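You operate a simulated robot arm through the tools that you are given. There is no shell and no other tool. Be economical: measure what you need, move in short steps, check, and stop when the job is done.

The job below is to be done with a simulated two-armed robot. You get a single attempt, and the scene is never put back.

## Task
On the worktop left of the sink, fold the beige cloth in half.
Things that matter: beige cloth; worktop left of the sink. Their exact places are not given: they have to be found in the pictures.

Only the result counts: the job must be done as asked and must still hold three seconds after the hand-in. Knocking over, shifting, dropping, spilling or breaking anything else fails it. Flat cloth is picked up by pressing the open fingertips on it (5 to 10 N) and closing them slowly along it; thin cloth reads only 2 to 8 mm in the jaws.

## Robot
Two 7-joint arms with two-finger parallel grippers on one trunk, on a base that drives. Base frame: it is fixed to the floor where the robot stands at the start and does not move with it; the origin is under the middle of the robot, x ahead of it, y to its left, z up; the surface under the hand at the start is at about z = 86. Lengths are in cm, angles in rad, forces in N, time in s.
The left shoulder is at the start at [7.1, 15.6, 100.5], the right one opposite. Places, roughly: worktop left of the sink [60, -10, 90]. Payload 3.91 kg a hand.
The tool frame of a hand sits at the grasp point between the pads (the TCP): z along the fingers, y along the line on which they close. The tips reach 3 cm beyond it. Largest opening 11 cm; finger width 2, thickness 1; the body of the gripper, 4.8 by 11.2 cm, starts 5.5 cm behind the TCP.
Orientation is that of the tool frame in the base frame, as [roll, pitch, yaw] about the fixed x, y, z axes, in that order (R = Rz(yaw) Ry(pitch) Rx(roll)). With the fingers straight down and closing along the base's y, the tool's x points along the base's -x, its y along +y and its z along -z.

## Interface
- The arms move only by the tool servo_tool. It takes "left_steps", "right_steps" or both (then of equal length, played together; a hand with none holds still); each is a list of rows, each a list of 3 entries, a list of its own where there are three numbers: the shift along the tool's x, y, z in m, then the turn, a rotation vector about the tool's x, y, z in rad, then the finger opening in m, from 0 to 0.11. In form: [[[dx, dy, dz], [rx, ry, rz], fingers], ...]. A call has 1 to 8 rows; each row is the pose to reach, as a shift and turn from the pose commanded when the call began, along the tool's axes at that moment. Rows are played at 5 a second. More than 5 cm and 0.15 rad between two rows, or a gripper value outside its range, and nothing of the call is played. A pose out of reach is approached as far as the arm can. The call stops where the force on the tool passes 40 N (or 10 N more than at its start, if that is more) or the arm is blocked; 0.2 s more then pass. The fingers move at their own pace (about 10.8 cm/s each) and stop on an object; they squeeze with about 27 N. The grip force told is the motor's: it shows also when the fingers shut on nothing. Time passes only in rows, and 0.2 s behind the last, so rows that repeat a pose let the fingers close. It gives the time, the measured TCP pose, the force on the tool (base axes), the opening and the grip force at its end, in the units of the frame above (readings bear some noise), with the torque about the TCP (base axes, N m) and any sound that the robot's microphone picked up.
- Cameras (640 x 400 px; columns grow to the right, rows downward): "scene" is now at [14.11, 0.03, 123.61]; the picture's right is [-0.05, -1.00, 0.00], its down [-0.48, 0.02, -0.88] and it looks along [0.88, -0.04, -0.48] (base axes); focal length 278 px, centre (320, 200). "left" rides on the left gripper at [7.2, -1.7, -10.3] in its tool frame; the picture's right is [0.23, 0.97, 0.00], its down [-0.76, 0.18, -0.62] and it looks along [-0.61, 0.14, 0.78] (tool axes); focal length 222 px, centre (320, 200). "right" rides on the right gripper at [7.2, 1.7, -10.3] in its tool frame; the picture's right is [-0.23, 0.97, 0.00], its down [-0.76, -0.18, -0.62] and it looks along [-0.61, -0.14, 0.78] (tool axes); focal length 222 px, centre (320, 200).
- capture(camera): a new picture of that camera. It takes no simulated time.
- move_column(by): slides the trunk up (or, below 0, down) by that many cm; the arms and the scene camera ride with it, the base frame stays. It gives what a move gives, with no picture.
- base_move(legs): drives the robot by 1 to 6 legs, each [ahead, left, turn to the left] in cm, cm and rad, along the robot's own axes; the way and the turn of a leg run together, so that a leg with both is an arc; at most 150 cm and 3.142 rad a leg. The arms and the cameras ride along, it lands a little off, and it stops where it bumps. It gives what a move gives.
- head_to(pan, tilt): turns the head with the scene camera to pan (to the left, within 1.501 rad either way) and tilt (down, from -0.506 to 1.204), counted from straight ahead of the robot. It gives what a move gives.
- locate(camera, pixels): for up to 12 pixels [column, row] of the newest picture of that camera ("zoom" is the newest enlarged one), the place [x, y, z] in the base frame of the surface seen there, good to about 0.2 cm, but the place of the scene camera against the robot may be out by one fixed shift of up to 1.2 cm in any direction. It takes no simulated time.
- zoom(camera, box): a new picture of the part [left, top, right, bottom] of that camera's present view, enlarged. It takes no simulated time.
- hand_in(): hands the job in; it is judged then, once.

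Go step by step. Measure first, check grasps and placings, and put right what went wrong. The budget is 80 turns and 58 pictures, counting those below and the enlarged ones. Unless the task says otherwise, let go and move clear before handing in, and close with one line.

The tools are called as name(argument=value, ...) on one line, values as JSON. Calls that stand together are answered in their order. servo_tool: Moves the arms, as the interface text tells. Its arguments: {"type":"object","properties":{"left_steps":{"type":"array","items":{"type":"array"}},"right_steps":{"type":"array","items":{"type":"array"}}},"required":[]} The other tools are called the same way: move_column (by) slides the trunk up or down; base_move (legs) drives the base; head_to (pan, tilt) turns the head that bears the scene camera; capture (camera) takes a picture; locate (camera, pixels) gives the place of the surface under pixels of a picture; zoom (camera, box) takes an enlarged picture of a part of a camera's view; hand_in () hands the job in.

At the start:

```text
time: 0.0
left_tcp_pos: [79.7, 31.67, 105.95]
left_orientation: [-3.141, -0.001, -3.141]
left_ft_force: [-0.2, 0.2, -0.8]
left_torque: [0.03, 0.01, 0.0]
left_finger_gap: 10.97
left_grasp_force: 0.0
right_tcp_pos: [82.47, -32.61, 105.99]
right_orientation: [-3.141, 0.0, -3.142]
right_ft_force: [0.2, 0.4, -0.6]
right_torque: [0.02, 0.01, 0.01]
right_finger_gap: 11.0
right_grasp_force: 0.0
trunk travel left (down, up): [-45.0, 49.0]
robot x, y, heading: [-0.23, 0.14, 0.003]
head pan, tilt: [-0.047, 0.503]
```

scene: 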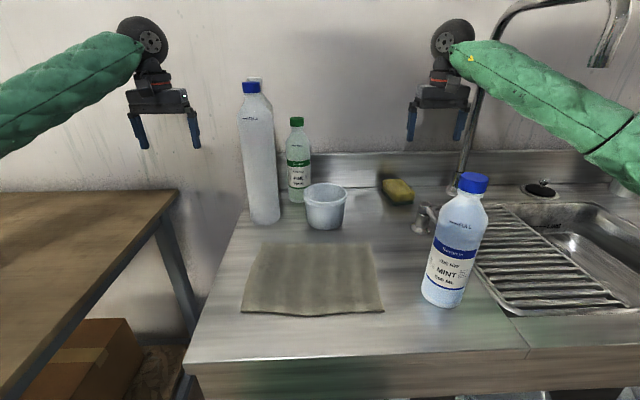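
right: 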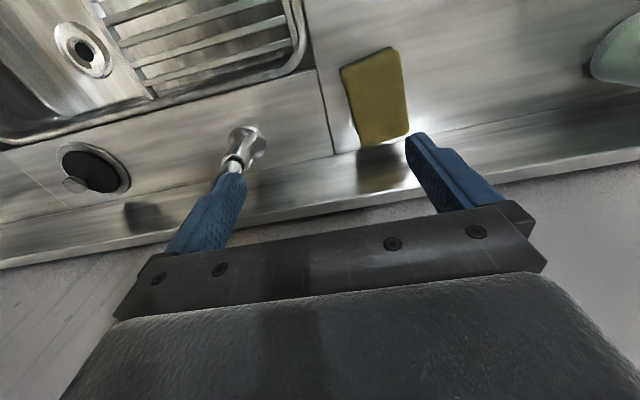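
left: 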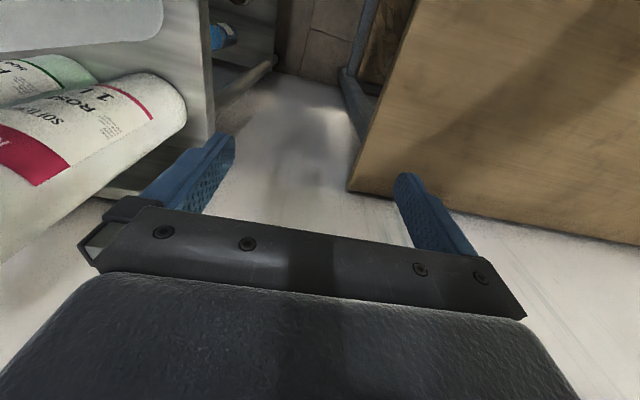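

The cloth shows in the scene picture with corners near (262,243), (370,245), (383,312), (242,312). I will measure its corners and the neighbouring objects.

locate(camera="scene", pixels=[[262, 244], [369, 246], [382, 311], [243, 311], [312, 312], [315, 246], [325, 228], [265, 222], [443, 303], [215, 330], [312, 280], [330, 355]])

zoom(camera="scene", box=[220, 170, 500, 345])

```text
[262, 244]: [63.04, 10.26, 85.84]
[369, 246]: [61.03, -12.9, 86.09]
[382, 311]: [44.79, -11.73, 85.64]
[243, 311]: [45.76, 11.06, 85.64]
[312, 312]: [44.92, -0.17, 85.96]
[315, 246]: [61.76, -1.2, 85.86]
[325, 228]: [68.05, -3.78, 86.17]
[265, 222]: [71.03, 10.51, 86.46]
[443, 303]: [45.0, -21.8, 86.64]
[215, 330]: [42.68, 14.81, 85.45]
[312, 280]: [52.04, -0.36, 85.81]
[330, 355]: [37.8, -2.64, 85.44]
```

```text
2.29 times, centred on (360, 258) of scene
```

zoom: 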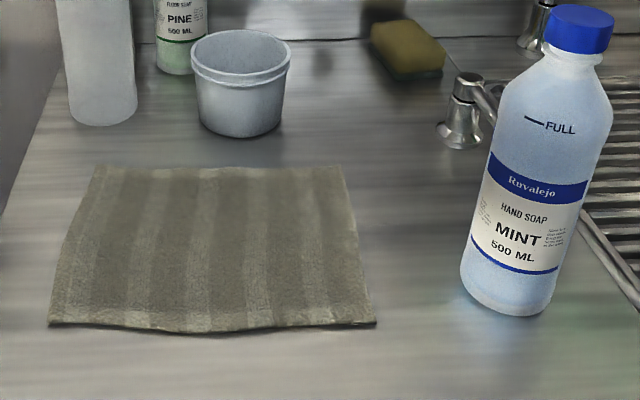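

The cloth lies at about x 45–62, y -12–11, so I'll fold the near edge over to the far edge with both hands. I'll check the bottle tops and faucet before driving back.

locate(camera="scene", pixels=[[473, 180], [252, 86], [296, 122], [610, 50], [530, 8], [475, 130], [306, 190], [345, 190], [487, 240], [136, 145], [196, 145], [411, 137]])

base_move(legs=[[-15, 0, 0]])

```text
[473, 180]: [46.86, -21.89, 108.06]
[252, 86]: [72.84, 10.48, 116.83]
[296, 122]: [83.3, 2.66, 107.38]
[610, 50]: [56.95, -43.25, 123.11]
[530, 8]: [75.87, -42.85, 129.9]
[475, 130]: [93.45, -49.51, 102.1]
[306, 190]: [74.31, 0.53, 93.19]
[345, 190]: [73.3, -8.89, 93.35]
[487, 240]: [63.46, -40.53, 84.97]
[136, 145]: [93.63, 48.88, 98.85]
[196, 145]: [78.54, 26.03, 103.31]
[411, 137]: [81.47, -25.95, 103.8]
```

```text
time: 1.4
left_tcp_pos: [64.24, 31.94, 106.14]
left_orientation: [3.141, -0.002, -3.139]
left_ft_force: [0.3, -0.9, 0.1]
left_torque: [0.0, 0.0, -0.03]
left_finger_gap: 11.01
left_grasp_force: 0.1
right_tcp_pos: [67.42, -32.29, 106.11]
right_orientation: [3.141, -0.002, -3.14]
right_ft_force: [-0.1, -0.3, 0.3]
right_torque: [0.01, -0.03, -0.03]
right_finger_gap: 11.01
right_grasp_force: 0.1
trunk travel left (down, up): [-45.0, 49.0]
robot x, y, heading: [-14.99, -0.21, 0.0]
head pan, tilt: [-0.047, 0.503]
```

capture(camera="scene")

```text
53 pictures are left
```

scene: 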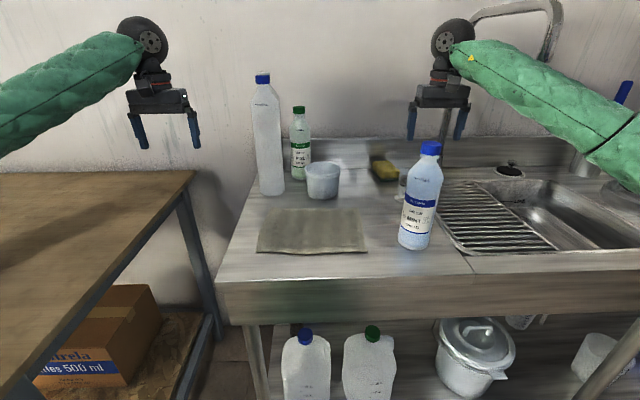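

locate(camera="scene", pixels=[[500, 65], [550, 90], [600, 115], [635, 140], [552, 55], [545, 8], [429, 150], [630, 95], [452, 30], [600, 150]])

```text
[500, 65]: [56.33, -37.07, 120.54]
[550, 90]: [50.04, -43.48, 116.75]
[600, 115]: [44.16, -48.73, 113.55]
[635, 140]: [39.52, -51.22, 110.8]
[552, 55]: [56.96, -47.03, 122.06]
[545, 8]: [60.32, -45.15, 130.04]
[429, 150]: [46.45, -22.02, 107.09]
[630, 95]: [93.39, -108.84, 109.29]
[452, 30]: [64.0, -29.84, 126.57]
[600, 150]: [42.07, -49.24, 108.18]
```

The right forearm passes near the faucet and the mint bottle. I'll shift the robot left a bit and raise the trunk so that the arms come from above.

base_move(legs=[[0, 10, 0]])

move_column(by=30)

head_to(pan=-0.15, tilt=0.75)

capture(camera="scene")

```text
time: 2.7
left_tcp_pos: [64.41, 41.77, 105.87]
left_orientation: [3.141, -0.002, 3.139]
left_ft_force: [0.9, 0.0, -0.5]
left_torque: [0.02, 0.0, -0.01]
left_finger_gap: 10.99
left_grasp_force: 0.1
right_tcp_pos: [67.46, -22.29, 106.0]
right_orientation: [-3.141, 0.001, -3.138]
right_ft_force: [-0.4, -0.5, 0.1]
right_torque: [-0.02, 0.0, -0.03]
right_finger_gap: 11.02
right_grasp_force: 0.0
trunk travel left (down, up): [-45.0, 49.0]
robot x, y, heading: [-14.95, 9.78, -0.002]
head pan, tilt: [-0.047, 0.503]
stopped in leg 1: the robot was blocked; the commanded pose is now the measured one
```

```text
time: 5.7
left_tcp_pos: [64.45, 41.76, 135.88]
left_orientation: [3.14, -0.003, -3.14]
left_ft_force: [0.3, 0.3, -0.8]
left_torque: [0.0, -0.01, 0.0]
left_finger_gap: 11.03
left_grasp_force: 0.1
right_tcp_pos: [67.44, -22.33, 135.96]
right_orientation: [-3.14, 0.0, -3.139]
right_ft_force: [-0.2, -0.2, 0.4]
right_torque: [0.0, 0.06, -0.03]
right_finger_gap: 11.0
right_grasp_force: 0.0
trunk travel left (down, up): [-75.0, 19.0]
robot x, y, heading: [-15.05, 9.68, 0.005]
head pan, tilt: [-0.047, 0.503]
```

```text
time: 6.5
left_tcp_pos: [64.41, 41.74, 135.99]
left_orientation: [-3.141, 0.0, -3.141]
left_ft_force: [-0.5, 0.3, -0.2]
left_torque: [0.0, 0.0, 0.01]
left_finger_gap: 11.01
left_grasp_force: 0.1
right_tcp_pos: [67.38, -22.28, 136.06]
right_orientation: [-3.141, 0.0, -3.138]
right_ft_force: [0.7, 0.0, -0.2]
right_torque: [0.02, 0.0, 0.01]
right_finger_gap: 11.0
right_grasp_force: 0.1
trunk travel left (down, up): [-75.0, 19.0]
robot x, y, heading: [-15.26, 9.56, 0.002]
head pan, tilt: [-0.15, 0.75]
```

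```text
52 pictures are left
```

scene: 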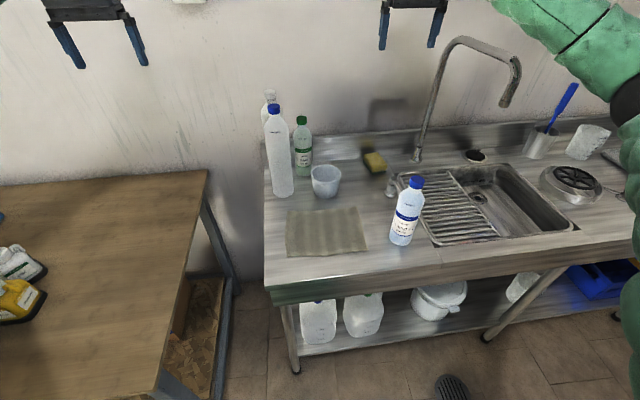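

base_move(legs=[[-6, -2, 0]])

servo_tool(right_steps=[[[0.03, 0.03, 0], [0, 0, 0], 0.11], [[0.06, 0.06, 0], [0, 0, 0], 0.11], [[0.09, 0.09, 0.0], [0, 0, 0], 0.11], [[0.12, 0.12, 0.0], [0, 0, 0], 0.08], [[0.13, 0.14, 0.03], [0, 0, 0], 0.06], [[0.13, 0.14, 0.06], [0, 0, 0], 0.04], [[0.13, 0.14, 0.09], [0, 0, 0], 0.04], [[0.13, 0.14, 0.12], [0, 0, 0], 0.04]], left_steps=[[[0.02, -0.04, 0], [0, 0, 0], 0.11], [[0.04, -0.08, 0], [0, 0, 0], 0.11], [[0.06, -0.12, 0.0], [0, 0, 0], 0.11], [[0.08, -0.16, 0.0], [0, 0, 0], 0.08], [[0.1, -0.2, 0.03], [0, 0, 0], 0.06], [[0.1, -0.24, 0.06], [0, 0, 0], 0.04], [[0.1, -0.27, 0.09], [0, 0, 0], 0.04], [[0.1, -0.29, 0.12], [0, 0, 0], 0.04]])

capture(camera="scene")

capture(camera="right")

capture(camera="left")

```text
time: 7.4
left_tcp_pos: [58.58, 39.86, 135.88]
left_orientation: [3.14, -0.004, -3.139]
left_ft_force: [-0.3, -0.8, 0.5]
left_torque: [0.0, 0.01, 0.0]
left_finger_gap: 10.98
left_grasp_force: 0.0
right_tcp_pos: [61.54, -24.28, 136.01]
right_orientation: [-3.141, 0.0, -3.137]
right_ft_force: [0.1, 0.0, -0.7]
right_torque: [-0.02, -0.02, 0.0]
right_finger_gap: 10.99
right_grasp_force: 0.1
trunk travel left (down, up): [-75.0, 19.0]
robot x, y, heading: [-21.46, 7.66, 0.006]
head pan, tilt: [-0.15, 0.75]
```

```text
refused: row 5 steps farther than a row can; nothing moved
```

```text
51 pictures are left
```

scene: 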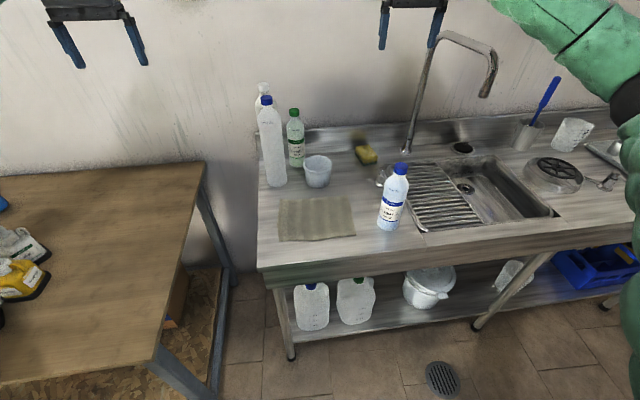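

```text
50 pictures are left
```

right: 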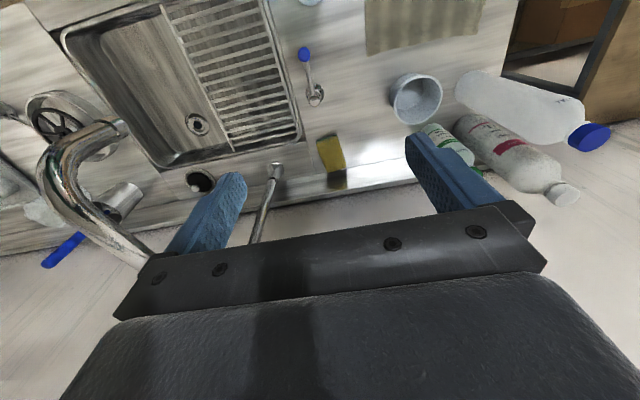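

```text
49 pictures are left
```

left: 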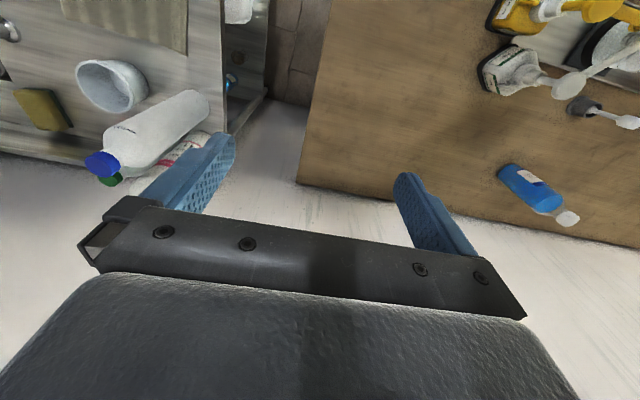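

The row step was too long; I'll make the same move in shorter steps.

servo_tool(right_steps=[[[0.02, 0.03, 0], [0, 0, 0], 0.11], [[0.04, 0.06, 0], [0, 0, 0], 0.11], [[0.06, 0.09, 0.0], [0, 0, 0], 0.11], [[0.08, 0.12, 0.0], [0, 0, 0], 0.08], [[0.1, 0.14, 0.02], [0, 0, 0], 0.06], [[0.12, 0.14, 0.04], [0, 0, 0], 0.04], [[0.14, 0.14, 0.06], [0, 0, 0], 0.04], [[0.15, 0.14, 0.1], [0, 0, 0], 0.04]], left_steps=[[[0.02, -0.04, 0], [0, 0, 0], 0.11], [[0.04, -0.08, 0], [0, 0, 0], 0.11], [[0.06, -0.12, 0.0], [0, 0, 0], 0.11], [[0.08, -0.16, 0.0], [0, 0, 0], 0.08], [[0.1, -0.2, 0.01], [0, 0, 0], 0.06], [[0.11, -0.24, 0.03], [0, 0, 0], 0.04], [[0.12, -0.28, 0.05], [0, 0, 0], 0.04], [[0.12, -0.3, 0.09], [0, 0, 0], 0.04]])

capture(camera="scene")

capture(camera="right")

capture(camera="left")

```text
time: 9.2
left_tcp_pos: [46.76, 9.71, 126.85]
left_orientation: [-3.142, -0.004, -3.14]
left_ft_force: [0.5, -0.1, -0.1]
left_torque: [-0.02, 0.03, -0.01]
left_finger_gap: 4.02
left_grasp_force: 0.1
right_tcp_pos: [46.52, -10.36, 126.0]
right_orientation: [3.139, -0.002, -3.135]
right_ft_force: [0.0, 0.3, 0.7]
right_torque: [-0.02, 0.01, -0.04]
right_finger_gap: 3.97
right_grasp_force: 0.0
trunk travel left (down, up): [-75.0, 19.0]
robot x, y, heading: [-20.95, 7.62, 0.005]
head pan, tilt: [-0.15, 0.75]
```

```text
48 pictures are left
```

scene: 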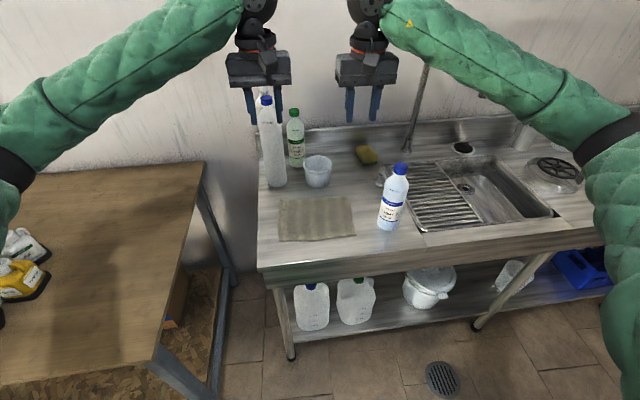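

```text
47 pictures are left
```

right: 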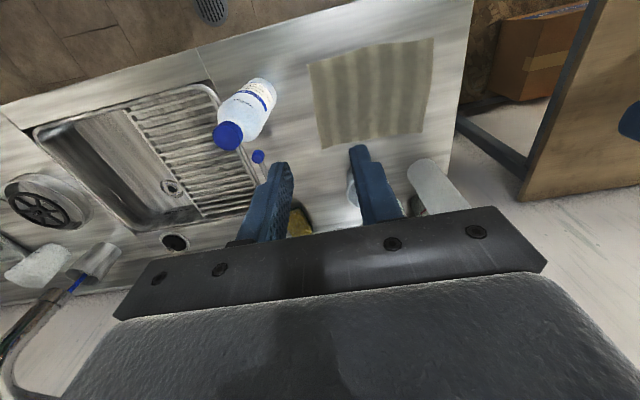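

```text
46 pictures are left
```

left: 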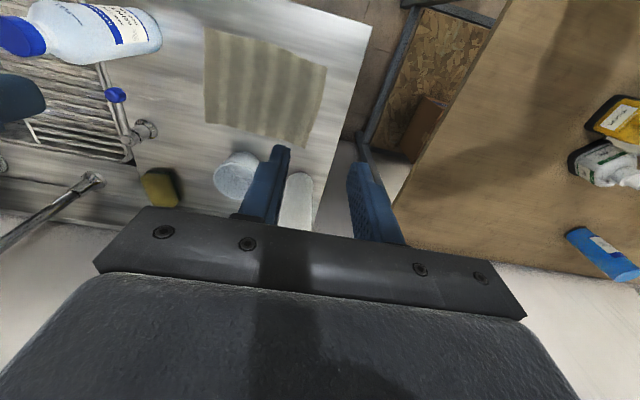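

locate(camera="scene", pixels=[[430, 40], [480, 75], [540, 110], [590, 130], [540, 125], [600, 180], [396, 172], [281, 241], [355, 236], [349, 198], [283, 203]])

locate(camera="right", pixels=[[310, 67], [431, 41], [421, 130], [324, 147], [228, 133], [260, 90]])

locate(camera="left", pixels=[[208, 31], [326, 66], [303, 147], [206, 121]])

```text
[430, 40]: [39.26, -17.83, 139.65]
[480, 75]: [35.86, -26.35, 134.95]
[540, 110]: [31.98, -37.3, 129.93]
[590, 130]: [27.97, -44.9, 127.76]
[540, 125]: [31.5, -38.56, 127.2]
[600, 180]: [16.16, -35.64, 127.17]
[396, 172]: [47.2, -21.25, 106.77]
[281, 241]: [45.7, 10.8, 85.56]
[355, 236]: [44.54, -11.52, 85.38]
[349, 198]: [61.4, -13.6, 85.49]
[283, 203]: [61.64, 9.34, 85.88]
```

```text
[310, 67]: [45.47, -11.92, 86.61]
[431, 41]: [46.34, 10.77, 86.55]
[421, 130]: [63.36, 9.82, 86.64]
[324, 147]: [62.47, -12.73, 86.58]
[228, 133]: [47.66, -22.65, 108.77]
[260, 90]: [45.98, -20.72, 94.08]
```

```text
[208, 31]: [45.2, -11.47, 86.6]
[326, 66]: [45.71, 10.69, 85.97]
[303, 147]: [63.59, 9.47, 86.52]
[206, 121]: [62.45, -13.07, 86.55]
```

Lowering the right hand would bring its forearm near the mint bottle (top at z≈109), so I want a steeper arm. I'll raise the trunk fully and look around at the table corner to see whether the robot can stand further left and turned right.

locate(camera="scene", pixels=[[204, 163], [158, 345], [20, 384], [190, 390], [290, 355]])

move_column(by=19)

head_to(pan=0.5, tilt=1.1)

capture(camera="scene")

```text
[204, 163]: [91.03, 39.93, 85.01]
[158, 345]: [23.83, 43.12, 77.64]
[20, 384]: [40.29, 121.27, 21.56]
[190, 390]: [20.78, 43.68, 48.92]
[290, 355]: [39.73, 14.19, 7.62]
```

```text
time: 11.3
left_tcp_pos: [46.7, 9.74, 146.01]
left_orientation: [-3.141, -0.002, -3.14]
left_ft_force: [0.1, 0.3, -0.4]
left_torque: [0.01, 0.01, 0.0]
left_finger_gap: 3.99
left_grasp_force: 0.1
right_tcp_pos: [46.47, -10.33, 145.15]
right_orientation: [-3.141, 0.0, -3.138]
right_ft_force: [-0.1, 0.8, -0.1]
right_torque: [-0.03, 0.03, 0.0]
right_finger_gap: 3.99
right_grasp_force: 0.0
trunk travel left (down, up): [-94.0, 0.0]
robot x, y, heading: [-20.69, 7.84, 0.003]
head pan, tilt: [-0.15, 0.75]
```

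```text
time: 12.3
left_tcp_pos: [46.77, 9.77, 146.08]
left_orientation: [3.141, 0.0, -3.139]
left_ft_force: [0.0, -0.5, -0.8]
left_torque: [0.01, -0.03, -0.03]
left_finger_gap: 4.0
left_grasp_force: 0.1
right_tcp_pos: [46.4, -10.26, 145.26]
right_orientation: [-3.14, 0.001, -3.139]
right_ft_force: [0.1, -0.2, 0.4]
right_torque: [-0.03, -0.01, -0.04]
right_finger_gap: 4.01
right_grasp_force: 0.1
trunk travel left (down, up): [-94.0, 0.0]
robot x, y, heading: [-20.99, 8.04, -0.0]
head pan, tilt: [0.499, 1.1]
```

```text
45 pictures are left
```

scene: 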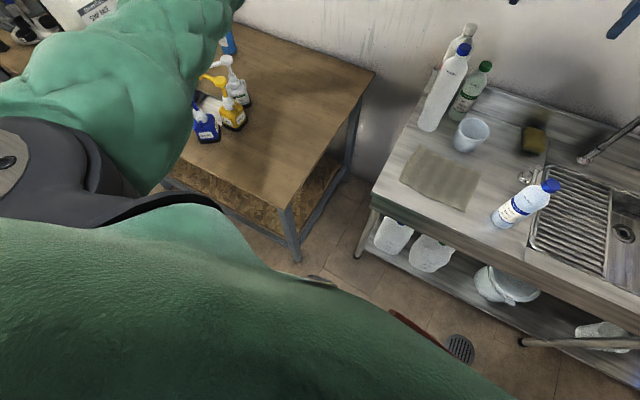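

There is free floor to the left-front (table corner at (24,43)). I'll shift left 20 and turn right about 0.4 so that the right forearm stays clear of the bottle.

base_move(legs=[[0, 20, 0], [0, 0, -0.4]])

head_to(pan=0.0, tilt=0.9)

capture(camera="scene")

```text
time: 15.1
left_tcp_pos: [42.1, 3.09, 146.06]
left_orientation: [3.141, -0.002, 2.747]
left_ft_force: [-0.9, -1.0, 0.0]
left_torque: [0.05, 0.05, 0.0]
left_finger_gap: 4.0
left_grasp_force: 0.0
right_tcp_pos: [34.1, -15.22, 145.14]
right_orientation: [-3.14, 0.0, 2.747]
right_ft_force: [-0.2, 0.1, 0.3]
right_torque: [-0.04, 0.02, -0.03]
right_finger_gap: 4.01
right_grasp_force: 0.0
trunk travel left (down, up): [-94.0, 0.0]
robot x, y, heading: [-20.92, 27.7, -0.395]
head pan, tilt: [0.499, 1.1]
```

```text
time: 16.0
left_tcp_pos: [42.08, 3.22, 146.08]
left_orientation: [3.141, -0.003, 2.744]
left_ft_force: [0.9, 0.5, 0.8]
left_torque: [-0.02, -0.01, -0.02]
left_finger_gap: 3.99
left_grasp_force: 0.0
right_tcp_pos: [33.99, -15.26, 145.18]
right_orientation: [-3.141, -0.001, 2.747]
right_ft_force: [0.2, 0.1, 0.8]
right_torque: [-0.01, 0.03, -0.02]
right_finger_gap: 4.03
right_grasp_force: 0.1
trunk travel left (down, up): [-94.0, 0.0]
robot x, y, heading: [-20.92, 27.91, -0.396]
head pan, tilt: [0.0, 0.901]
```

```text
44 pictures are left
```

scene: 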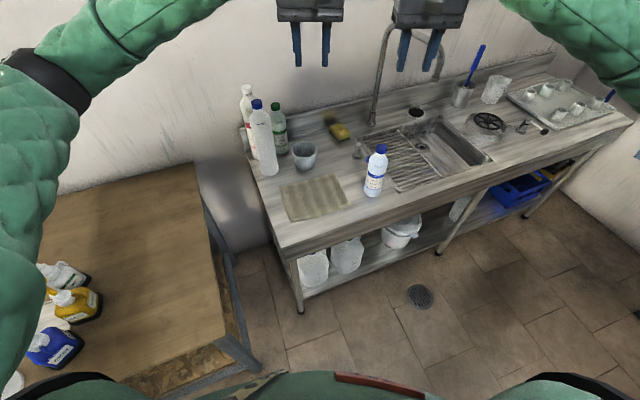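

base_move(legs=[[8, 0, 0]])

servo_tool(right_steps=[[[-0.006, 0.034, 0.0], [0, 0, -0.132], 0.04], [[-0.012, 0.068, 0], [0, 0, -0.264], 0.04], [[-0.018, 0.103, 0], [0, 0, -0.395], 0.04], [[-0.018, 0.103, 0.04], [0, 0, -0.395], 0.03], [[-0.018, 0.103, 0.08], [0, 0, -0.395], 0.03], [[-0.018, 0.103, 0.12], [0, 0, -0.395], 0.03], [[-0.018, 0.103, 0.16], [0, 0, -0.395], 0.03]], left_steps=[[[0.017, 0.024, 0.0], [0, 0, -0.132], 0.04], [[0.034, 0.047, 0], [0, 0, -0.264], 0.04], [[0.051, 0.07, 0], [0, 0, -0.395], 0.04], [[0.051, 0.07, 0.04], [0, 0, -0.395], 0.03], [[0.051, 0.07, 0.08], [0, 0, -0.395], 0.03], [[0.051, 0.07, 0.12], [0, 0, -0.395], 0.03], [[0.051, 0.07, 0.16], [0, 0, -0.395], 0.03]])

capture(camera="scene")

```text
time: 17.1
left_tcp_pos: [47.66, 0.57, 146.92]
left_orientation: [-3.14, 0.013, 2.742]
left_ft_force: [-1.0, -0.4, 0.2]
left_torque: [0.0, -0.07, 0.0]
left_finger_gap: 4.01
left_grasp_force: 0.0
right_tcp_pos: [39.58, -17.68, 146.08]
right_orientation: [3.14, 0.015, 2.746]
right_ft_force: [-1.7, 0.8, 1.1]
right_torque: [0.01, -0.11, -0.01]
right_finger_gap: 3.98
right_grasp_force: 0.1
trunk travel left (down, up): [-94.0, 0.0]
robot x, y, heading: [-13.98, 24.28, -0.393]
head pan, tilt: [0.0, 0.901]
```

```text
time: 18.7
left_tcp_pos: [47.27, 8.43, 130.08]
left_orientation: [3.141, 0.0, 3.138]
left_ft_force: [0.3, -0.2, -0.2]
left_torque: [0.01, 0.0, 0.02]
left_finger_gap: 3.02
left_grasp_force: 0.1
right_tcp_pos: [46.68, -9.57, 129.21]
right_orientation: [-3.141, 0.002, 3.14]
right_ft_force: [0.5, -0.3, 0.1]
right_torque: [-0.03, -0.02, 0.04]
right_finger_gap: 3.02
right_grasp_force: 0.1
trunk travel left (down, up): [-94.0, 0.0]
robot x, y, heading: [-13.9, 24.83, -0.395]
head pan, tilt: [0.0, 0.901]
```

```text
43 pictures are left
```

scene: 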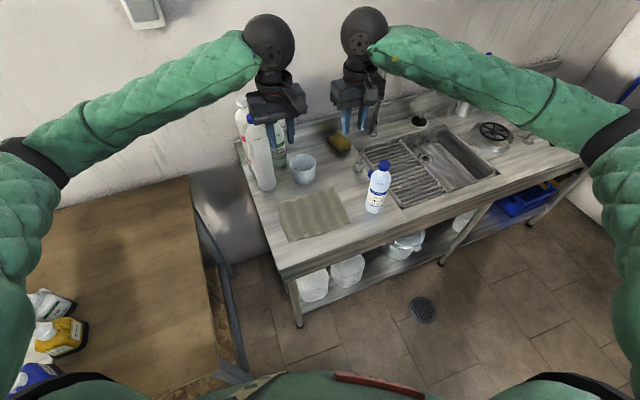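

locate(camera="scene", pixels=[[400, 45], [450, 70], [500, 100], [540, 125], [590, 150], [360, 30], [230, 60], [60, 140], [20, 200], [620, 200]])

```text
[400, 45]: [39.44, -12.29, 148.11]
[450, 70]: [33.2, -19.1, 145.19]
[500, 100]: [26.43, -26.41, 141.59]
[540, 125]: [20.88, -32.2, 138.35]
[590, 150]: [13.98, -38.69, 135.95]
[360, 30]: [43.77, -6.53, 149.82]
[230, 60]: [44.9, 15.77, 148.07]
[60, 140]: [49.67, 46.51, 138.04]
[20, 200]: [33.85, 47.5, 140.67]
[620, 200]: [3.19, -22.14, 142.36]
```

servo_tool(right_steps=[[[0, 0, 0.04], [0, 0, 0], 0.03], [[0, 0, 0.08], [0, 0, 0], 0.03], [[0, 0, 0.12], [0, 0, 0], 0.03], [[0, 0, 0.16], [0, 0, 0], 0.03], [[0, 0, 0.2], [0, 0, 0], 0.03], [[0, 0, 0.24], [0, 0, 0], 0.03]], left_steps=[[[0, 0, 0.04], [0, 0, 0], 0.03], [[0, 0, 0.08], [0, 0, 0], 0.03], [[0, 0, 0.12], [0, 0, 0], 0.03], [[0, 0, 0.16], [0, 0, 0], 0.03], [[0, 0, 0.2], [0, 0, 0], 0.03], [[0, 0, 0.24], [0, 0, 0], 0.03]])

capture(camera="scene")

capture(camera="right")

capture(camera="left")

```text
time: 20.1
left_tcp_pos: [47.06, 8.6, 106.42]
left_orientation: [-3.14, 0.001, 3.137]
left_ft_force: [0.5, 0.3, 0.4]
left_torque: [-0.03, -0.01, 0.0]
left_finger_gap: 3.0
left_grasp_force: 0.0
right_tcp_pos: [46.77, -9.59, 105.24]
right_orientation: [-3.141, 0.003, 3.141]
right_ft_force: [-0.1, -0.2, 0.3]
right_torque: [0.01, 0.02, -0.01]
right_finger_gap: 3.0
right_grasp_force: 0.1
trunk travel left (down, up): [-94.0, 0.0]
robot x, y, heading: [-13.67, 24.81, -0.401]
head pan, tilt: [0.0, 0.901]
```

```text
42 pictures are left
```

scene: 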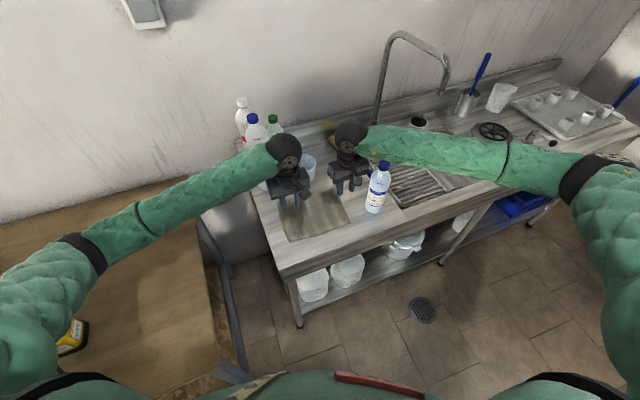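

```text
41 pictures are left
```

right: 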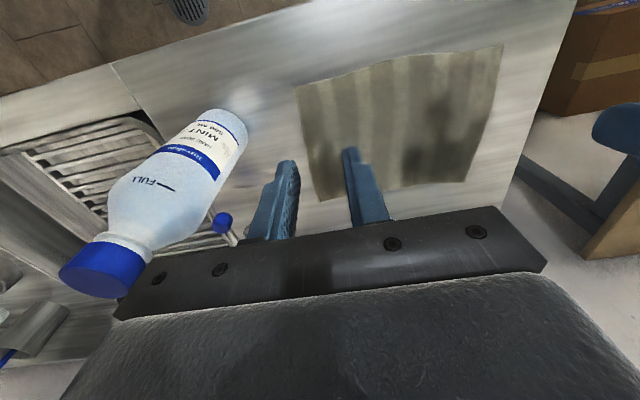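

```text
40 pictures are left
```

left: 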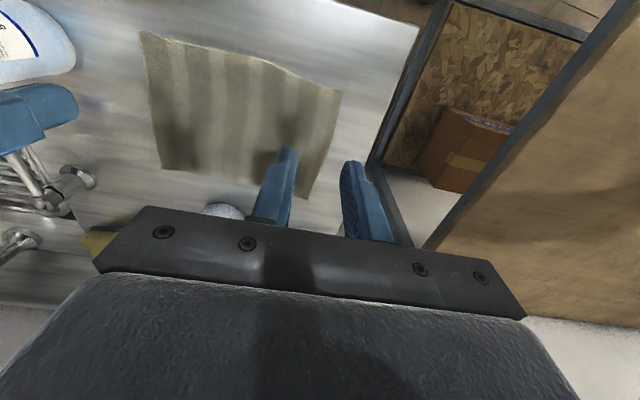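

locate(camera="scene", pixels=[[384, 163], [375, 145], [400, 150], [400, 161], [430, 165], [480, 175], [540, 190], [350, 135], [362, 165], [410, 140]])

zoom(camera="scene", box=[250, 110, 450, 250])

```text
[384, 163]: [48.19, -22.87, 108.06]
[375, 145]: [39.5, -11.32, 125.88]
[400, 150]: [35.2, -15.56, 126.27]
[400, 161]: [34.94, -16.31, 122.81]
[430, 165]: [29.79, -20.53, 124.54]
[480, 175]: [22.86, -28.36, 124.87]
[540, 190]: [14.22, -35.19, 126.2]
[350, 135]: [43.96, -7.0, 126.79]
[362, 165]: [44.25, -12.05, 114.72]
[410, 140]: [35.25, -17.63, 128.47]
```

```text
2.86 times, centred on (350, 180) of scene
```

zoom: 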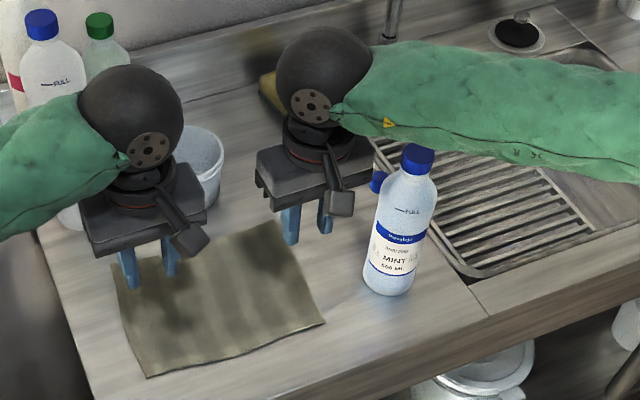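

The forearm stays clear of the bottle only while the right hand keeps near x≈47. So I'll fold left-to-right instead: the left hand takes the far-left corner (63.4,9.6), the right hand takes the near-left corner (46,10.7), and both sweep to y≈-11.

servo_tool(left_steps=[[[-0.04, 0, 0], [0, 0, 0], 0.025], [[-0.08, 0, 0], [0, 0, 0], 0.025], [[-0.12, -0.004, 0], [0, 0, 0], 0.025], [[-0.148, -0.008, 0], [0, 0, 0], 0.025], [[-0.148, -0.008, 0], [0, 0, 0], 0.025], [[-0.148, -0.008, 0], [0, 0, 0], 0.025], [[-0.148, -0.008, 0], [0, 0, 0], 0.025], [[-0.148, -0.008, 0], [0, 0, 0], 0.025]], right_steps=[[[0, 0, 0], [0, 0, 0], 0.025], [[0, 0, 0], [0, 0, 0], 0.025], [[0, 0.02, 0], [0, 0, 0], 0.025], [[0, 0.06, 0], [0, 0, 0], 0.025], [[0, 0.1, 0], [0, 0, 0], 0.025], [[-0.003, 0.14, 0], [0, 0, 0], 0.025], [[-0.006, 0.18, 0], [0, 0, 0], 0.025], [[-0.007, 0.184, 0], [0, 0, 0], 0.025]])

capture(camera="scene")

capture(camera="right")

capture(camera="left")

```text
time: 21.9
left_tcp_pos: [61.84, 7.6, 106.28]
left_orientation: [-3.141, 0.002, 3.137]
left_ft_force: [-0.8, 0.0, -0.7]
left_torque: [0.02, -0.02, 0.02]
left_finger_gap: 2.49
left_grasp_force: 0.0
right_tcp_pos: [47.41, 8.94, 105.38]
right_orientation: [3.141, 0.004, -3.142]
right_ft_force: [-0.5, 0.4, -0.4]
right_torque: [0.0, 0.0, -0.01]
right_finger_gap: 2.51
right_grasp_force: 0.1
trunk travel left (down, up): [-94.0, 0.0]
robot x, y, heading: [-13.77, 24.75, -0.397]
head pan, tilt: [0.0, 0.901]
```

```text
38 pictures are left
```

scene: 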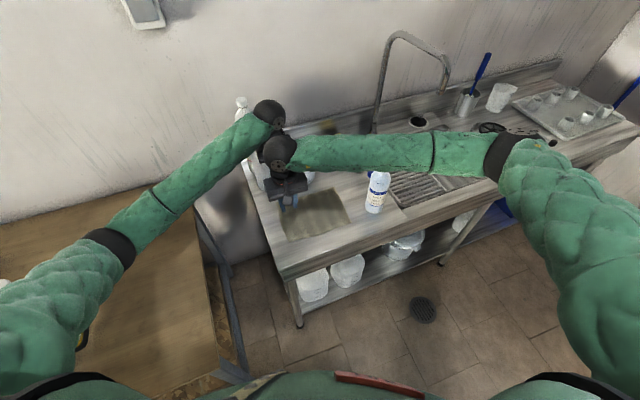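

```text
37 pictures are left
```

right: 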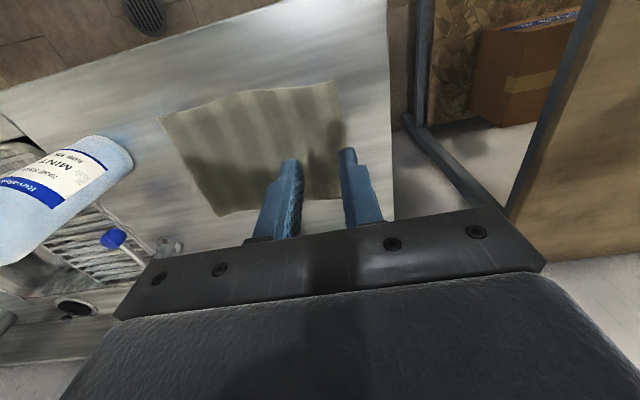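

```text
36 pictures are left
```

left: 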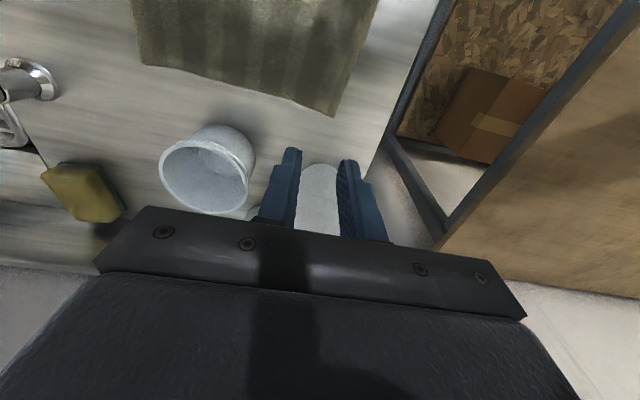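

locate(camera="scene", pixels=[[265, 112], [240, 130], [200, 165], [140, 215], [242, 103], [320, 150], [370, 150], [410, 150], [470, 155], [376, 180]])

locate(camera="right", pixels=[[340, 84], [336, 196], [222, 216], [162, 120], [345, 140]])

locate(camera="left", pixels=[[331, 115], [145, 65], [240, 150], [318, 170], [350, 60]])

```text
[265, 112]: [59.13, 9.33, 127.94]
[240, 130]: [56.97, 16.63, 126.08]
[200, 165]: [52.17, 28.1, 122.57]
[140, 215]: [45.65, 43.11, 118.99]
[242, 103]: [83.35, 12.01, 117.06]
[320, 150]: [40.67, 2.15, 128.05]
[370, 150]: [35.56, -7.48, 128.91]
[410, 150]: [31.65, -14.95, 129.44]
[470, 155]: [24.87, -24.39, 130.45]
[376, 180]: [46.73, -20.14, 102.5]
```

```text
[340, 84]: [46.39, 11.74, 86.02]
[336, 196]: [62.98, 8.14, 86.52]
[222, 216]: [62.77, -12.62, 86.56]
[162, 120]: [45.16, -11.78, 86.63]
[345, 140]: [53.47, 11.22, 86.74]
```

```text
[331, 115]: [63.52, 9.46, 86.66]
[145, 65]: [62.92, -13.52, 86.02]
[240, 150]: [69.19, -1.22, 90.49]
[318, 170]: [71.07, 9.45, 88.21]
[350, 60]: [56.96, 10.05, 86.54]
```

Both hands are over the left corners. I lower them to just above the cloth and check clearances.

servo_tool(left_steps=[[[0, 0, 0.03], [0, 0, 0], 0.025], [[0, 0, 0.06], [0, 0, 0], 0.025], [[0, 0, 0.09], [0, 0, 0], 0.025], [[0, 0, 0.12], [0, 0, 0], 0.025], [[0, 0, 0.145], [0, 0, 0], 0.025]], right_steps=[[[0, 0, 0.03], [0, 0, 0], 0.025], [[0, 0, 0.06], [0, 0, 0], 0.025], [[0, 0, 0.09], [0, 0, 0], 0.025], [[0, 0, 0.12], [0, 0, 0], 0.025], [[0, 0, 0.137], [0, 0, 0], 0.025]])

capture(camera="scene")

capture(camera="right")

capture(camera="left")

```text
time: 23.1
left_tcp_pos: [61.91, 7.83, 91.75]
left_orientation: [3.141, 0.0, 3.135]
left_ft_force: [-0.5, 0.7, 0.0]
left_torque: [0.02, 0.01, 0.02]
left_finger_gap: 2.51
left_grasp_force: 0.1
right_tcp_pos: [47.53, 8.93, 91.54]
right_orientation: [-3.14, 0.005, -3.141]
right_ft_force: [0.4, -0.2, 0.2]
right_torque: [0.01, -0.01, 0.01]
right_finger_gap: 2.49
right_grasp_force: 0.1
trunk travel left (down, up): [-94.0, 0.0]
robot x, y, heading: [-14.02, 24.82, -0.395]
head pan, tilt: [0.0, 0.901]
```

```text
35 pictures are left
```

scene: 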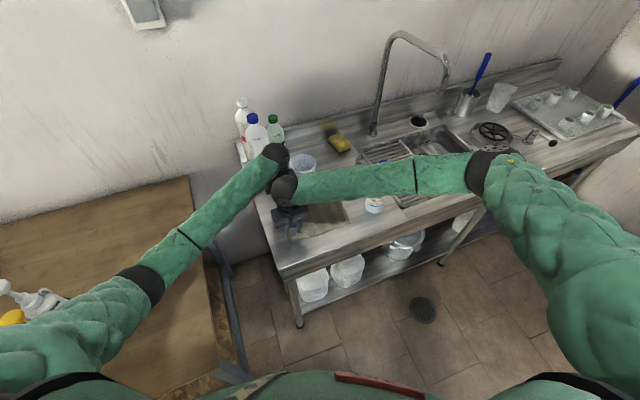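

```text
34 pictures are left
```

right: 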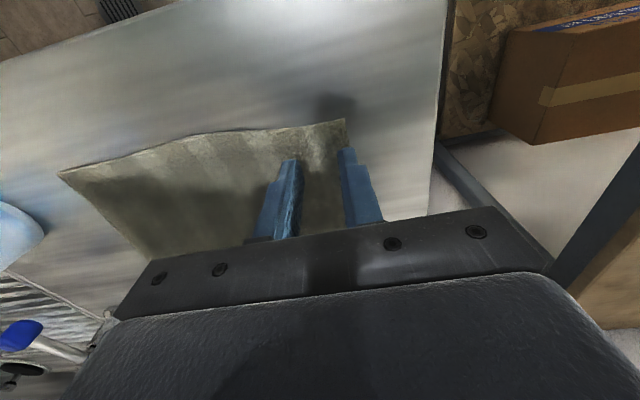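

```text
33 pictures are left
```

left: 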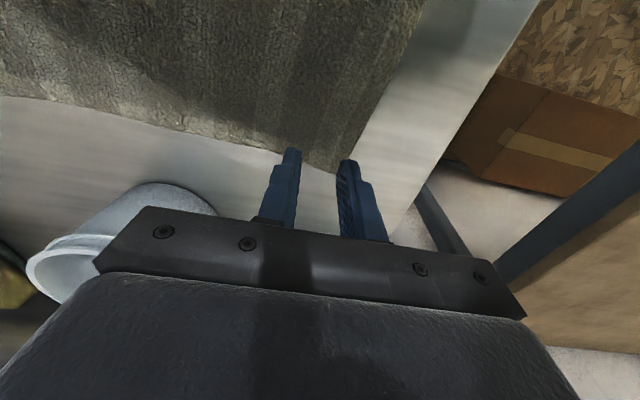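

locate(camera="scene", pixels=[[40, 298], [5, 286], [12, 318], [60, 325], [20, 340], [130, 285], [376, 180], [376, 195], [483, 175], [440, 190], [283, 195]])

locate(camera="left", pixels=[[336, 172], [362, 130], [240, 145], [180, 190]])

locate(camera="right", pixels=[[345, 120], [345, 142], [250, 130]])

```text
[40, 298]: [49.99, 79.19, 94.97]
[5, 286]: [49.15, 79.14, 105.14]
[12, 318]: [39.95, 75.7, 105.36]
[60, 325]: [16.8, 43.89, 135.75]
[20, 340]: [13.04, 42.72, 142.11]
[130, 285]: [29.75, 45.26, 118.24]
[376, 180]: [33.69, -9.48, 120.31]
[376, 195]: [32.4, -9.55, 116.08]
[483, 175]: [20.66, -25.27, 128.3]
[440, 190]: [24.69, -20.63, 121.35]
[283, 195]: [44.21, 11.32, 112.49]
```

```text
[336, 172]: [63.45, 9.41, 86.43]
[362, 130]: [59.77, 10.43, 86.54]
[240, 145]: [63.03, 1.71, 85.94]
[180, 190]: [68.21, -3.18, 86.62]
```

```text
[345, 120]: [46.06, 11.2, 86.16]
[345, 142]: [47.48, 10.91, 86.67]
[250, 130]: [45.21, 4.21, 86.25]
```

Everything is clear, and the fingers straddle just inside the left edge. I press down in small steps.

servo_tool(left_steps=[[[0, 0, 0.01], [0, 0, 0], 0.025], [[0, 0, 0.017], [0, 0, 0], 0.025], [[0, 0, 0.021], [0, 0, 0], 0.025], [[0, 0, 0.024], [0, 0, 0], 0.025]], right_steps=[[[0, 0, 0.01], [0, 0, 0], 0.025], [[0, 0, 0.015], [0, 0, 0], 0.025], [[0, 0, 0.019], [0, 0, 0], 0.025], [[0, 0, 0.022], [0, 0, 0], 0.025]])

```text
time: 24.1
left_tcp_pos: [61.79, 7.65, 89.46]
left_orientation: [-3.138, 0.003, 3.137]
left_ft_force: [-0.7, 0.5, 2.3]
left_torque: [0.0, -0.01, 0.0]
left_finger_gap: 2.47
left_grasp_force: 0.1
right_tcp_pos: [47.4, 8.95, 89.55]
right_orientation: [3.141, 0.003, 3.141]
right_ft_force: [1.2, 0.4, 2.9]
right_torque: [-0.03, -0.03, 0.03]
right_finger_gap: 2.49
right_grasp_force: 0.0
trunk travel left (down, up): [-94.0, 0.0]
robot x, y, heading: [-13.83, 24.7, -0.397]
head pan, tilt: [0.0, 0.901]
```

Contact is just beginning (2–3 N). I press about 2 mm more.

servo_tool(left_steps=[[[0, 0, 0.001], [0, 0, 0], 0.025], [[0, 0, 0.002], [0, 0, 0], 0.025]], right_steps=[[[0, 0, 0.001], [0, 0, 0], 0.025], [[0, 0, 0.002], [0, 0, 0], 0.025]])

```text
time: 24.7
left_tcp_pos: [61.81, 7.66, 89.31]
left_orientation: [-3.14, 0.002, 3.136]
left_ft_force: [0.6, 1.2, 8.7]
left_torque: [0.09, -0.02, -0.04]
left_finger_gap: 2.49
left_grasp_force: 0.1
right_tcp_pos: [47.45, 8.94, 89.3]
right_orientation: [-3.14, 0.005, -3.14]
right_ft_force: [2.2, -1.1, 8.6]
right_torque: [-0.02, -0.06, 0.01]
right_finger_gap: 2.5
right_grasp_force: 0.0
trunk travel left (down, up): [-94.0, 0.0]
robot x, y, heading: [-13.77, 24.53, -0.396]
head pan, tilt: [0.0, 0.901]
```

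Both hands press with about 8.7 N. I close slowly.

servo_tool(left_steps=[[[0, 0, 0], [0, 0, 0], 0.022], [[0, 0, 0], [0, 0, 0], 0.018], [[0, 0, 0], [0, 0, 0], 0.014], [[0, 0, 0], [0, 0, 0], 0.01], [[0, 0, 0], [0, 0, 0], 0.006], [[0, 0, 0], [0, 0, 0], 0.003], [[0, 0, 0], [0, 0, 0], 0.0], [[0, 0, 0], [0, 0, 0], 0.0]], right_steps=[[[0, 0, 0], [0, 0, 0], 0.022], [[0, 0, 0], [0, 0, 0], 0.018], [[0, 0, 0], [0, 0, 0], 0.014], [[0, 0, 0], [0, 0, 0], 0.01], [[0, 0, 0], [0, 0, 0], 0.006], [[0, 0, 0], [0, 0, 0], 0.003], [[0, 0, 0], [0, 0, 0], 0.0], [[0, 0, 0], [0, 0, 0], 0.0]])

capture(camera="right")

capture(camera="left")

```text
time: 26.5
left_tcp_pos: [61.81, 7.68, 89.21]
left_orientation: [-3.139, 0.004, 3.136]
left_ft_force: [-2.7, 0.7, 13.1]
left_torque: [-0.01, 0.08, 0.04]
left_finger_gap: 0.26
left_grasp_force: 26.7
right_tcp_pos: [47.3, 9.07, 89.37]
right_orientation: [-3.14, 0.006, 3.141]
right_ft_force: [2.6, -0.2, 11.5]
right_torque: [-0.01, -0.09, 0.04]
right_finger_gap: 0.36
right_grasp_force: 27.3
trunk travel left (down, up): [-94.0, 0.0]
robot x, y, heading: [-13.59, 24.86, -0.397]
head pan, tilt: [0.0, 0.901]
```

```text
32 pictures are left
```

right: 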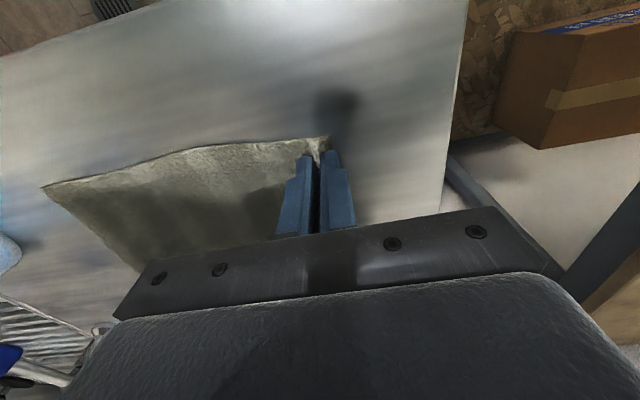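

```text
31 pictures are left
```

left: 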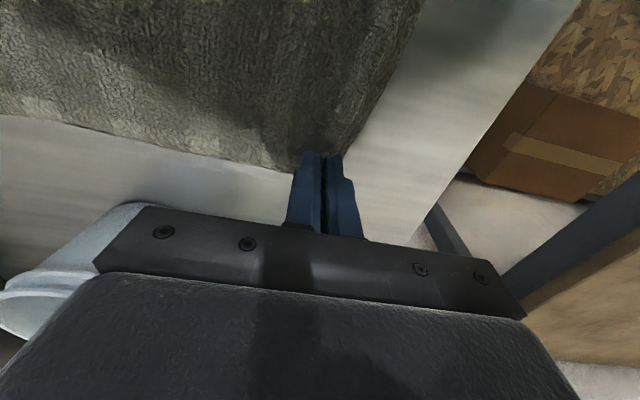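

Gaps of 2.6 and 3.6 mm indicate cloth in both jaws. I lift 4 cm and look.

servo_tool(left_steps=[[[0, 0, -0.01], [0, 0, 0], 0.0], [[0, -0.005, -0.02], [0, 0, 0], 0.0], [[0, -0.01, -0.03], [0, 0, 0], 0.0], [[0, -0.015, -0.04], [0, 0, 0], 0.0]], right_steps=[[[0, 0, -0.01], [0, 0, 0], 0.0], [[0, -0.005, -0.02], [0, 0, 0], 0.0], [[0, -0.01, -0.03], [0, 0, 0], 0.0], [[0, -0.015, -0.04], [0, 0, 0], 0.0]])

capture(camera="right")

capture(camera="left")

```text
time: 27.5
left_tcp_pos: [61.78, 6.11, 93.23]
left_orientation: [-3.14, 0.0, 3.137]
left_ft_force: [-0.5, -0.6, -0.8]
left_torque: [0.01, 0.02, 0.0]
left_finger_gap: 0.22
left_grasp_force: 27.1
right_tcp_pos: [47.44, 7.41, 93.2]
right_orientation: [-3.142, 0.003, -3.141]
right_ft_force: [0.6, 1.3, -1.0]
right_torque: [0.0, -0.03, 0.02]
right_finger_gap: 0.36
right_grasp_force: 26.4
trunk travel left (down, up): [-94.0, 0.0]
robot x, y, heading: [-13.74, 24.9, -0.401]
head pan, tilt: [0.0, 0.901]
```

```text
30 pictures are left
```

right: 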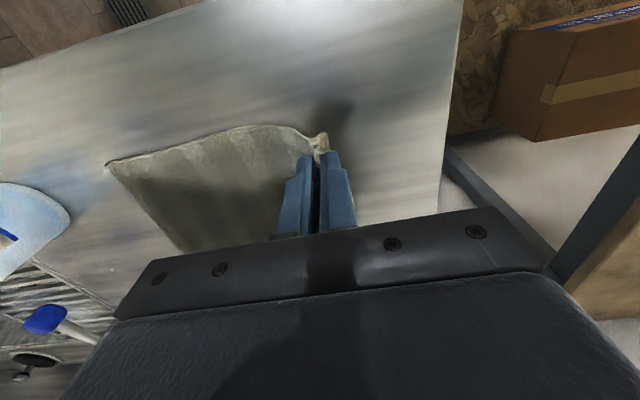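

```text
29 pictures are left
```

left: 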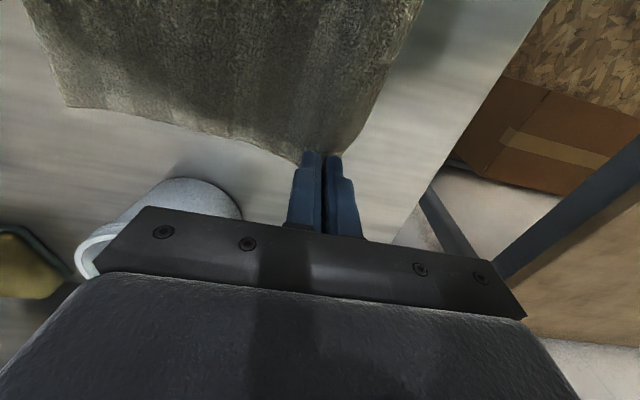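

locate(camera="right", pixels=[[108, 164], [180, 248], [150, 213]])

locate(camera="left", pixels=[[67, 105], [40, 40], [185, 190]])

```text
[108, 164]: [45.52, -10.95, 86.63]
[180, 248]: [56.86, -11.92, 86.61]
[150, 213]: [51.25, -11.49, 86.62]
```

```text
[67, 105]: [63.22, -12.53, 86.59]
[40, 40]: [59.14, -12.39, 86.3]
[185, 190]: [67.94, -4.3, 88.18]
```

Both corners are held and the right edge stayed at y≈-11 to -12.5. I sweep the first half of the arc.

servo_tool(left_steps=[[[0, -0.009, -0.011], [0, 0, 0], 0.0], [[0, -0.019, -0.021], [0, 0, 0], 0.0], [[0, -0.031, -0.031], [0, 0, 0], 0.0], [[0, -0.044, -0.039], [0, 0, 0], 0.0], [[0, -0.059, -0.046], [0, 0, 0], 0.0], [[0, -0.074, -0.05], [0, 0, 0], 0.0], [[0, -0.089, -0.051], [0, 0, 0], 0.0], [[0, -0.104, -0.048], [0, 0, 0], 0.0]], right_steps=[[[0, -0.009, -0.011], [0, 0, 0], 0.0], [[0, -0.019, -0.021], [0, 0, 0], 0.0], [[0, -0.031, -0.031], [0, 0, 0], 0.0], [[0, -0.044, -0.039], [0, 0, 0], 0.0], [[0, -0.059, -0.046], [0, 0, 0], 0.0], [[0, -0.074, -0.05], [0, 0, 0], 0.0], [[0, -0.089, -0.051], [0, 0, 0], 0.0], [[0, -0.104, -0.048], [0, 0, 0], 0.0]])

capture(camera="scene")

capture(camera="right")

capture(camera="left")

```text
time: 29.3
left_tcp_pos: [61.86, -4.3, 97.93]
left_orientation: [-3.141, 0.002, 3.138]
left_ft_force: [-1.0, 0.2, 0.6]
left_torque: [-0.03, 0.0, 0.0]
left_finger_gap: 0.22
left_grasp_force: 26.7
right_tcp_pos: [47.4, -3.03, 98.04]
right_orientation: [-3.141, 0.002, -3.141]
right_ft_force: [0.5, -1.1, -0.1]
right_torque: [0.02, -0.05, 0.02]
right_finger_gap: 0.37
right_grasp_force: 27.2
trunk travel left (down, up): [-94.0, 0.0]
robot x, y, heading: [-13.84, 24.57, -0.398]
head pan, tilt: [0.0, 0.901]
```

```text
28 pictures are left
```

scene: 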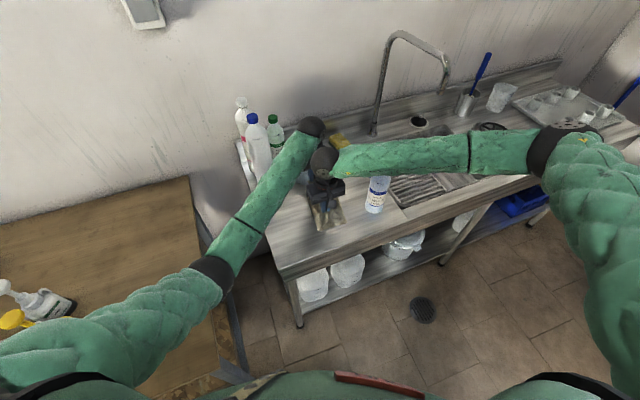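

```text
27 pictures are left
```

right: 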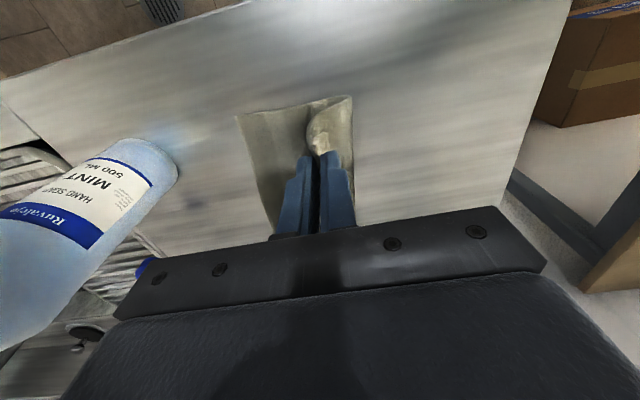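

```text
26 pictures are left
```

left: 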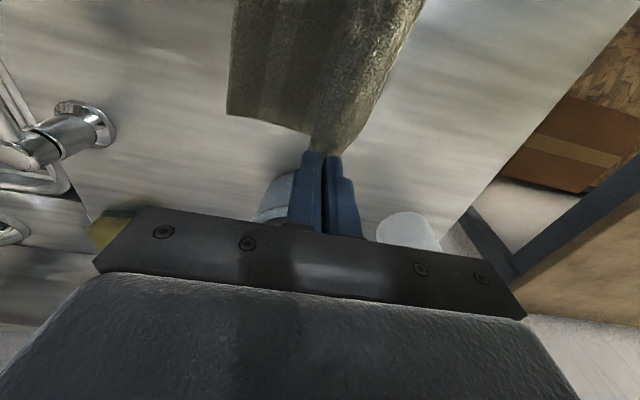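

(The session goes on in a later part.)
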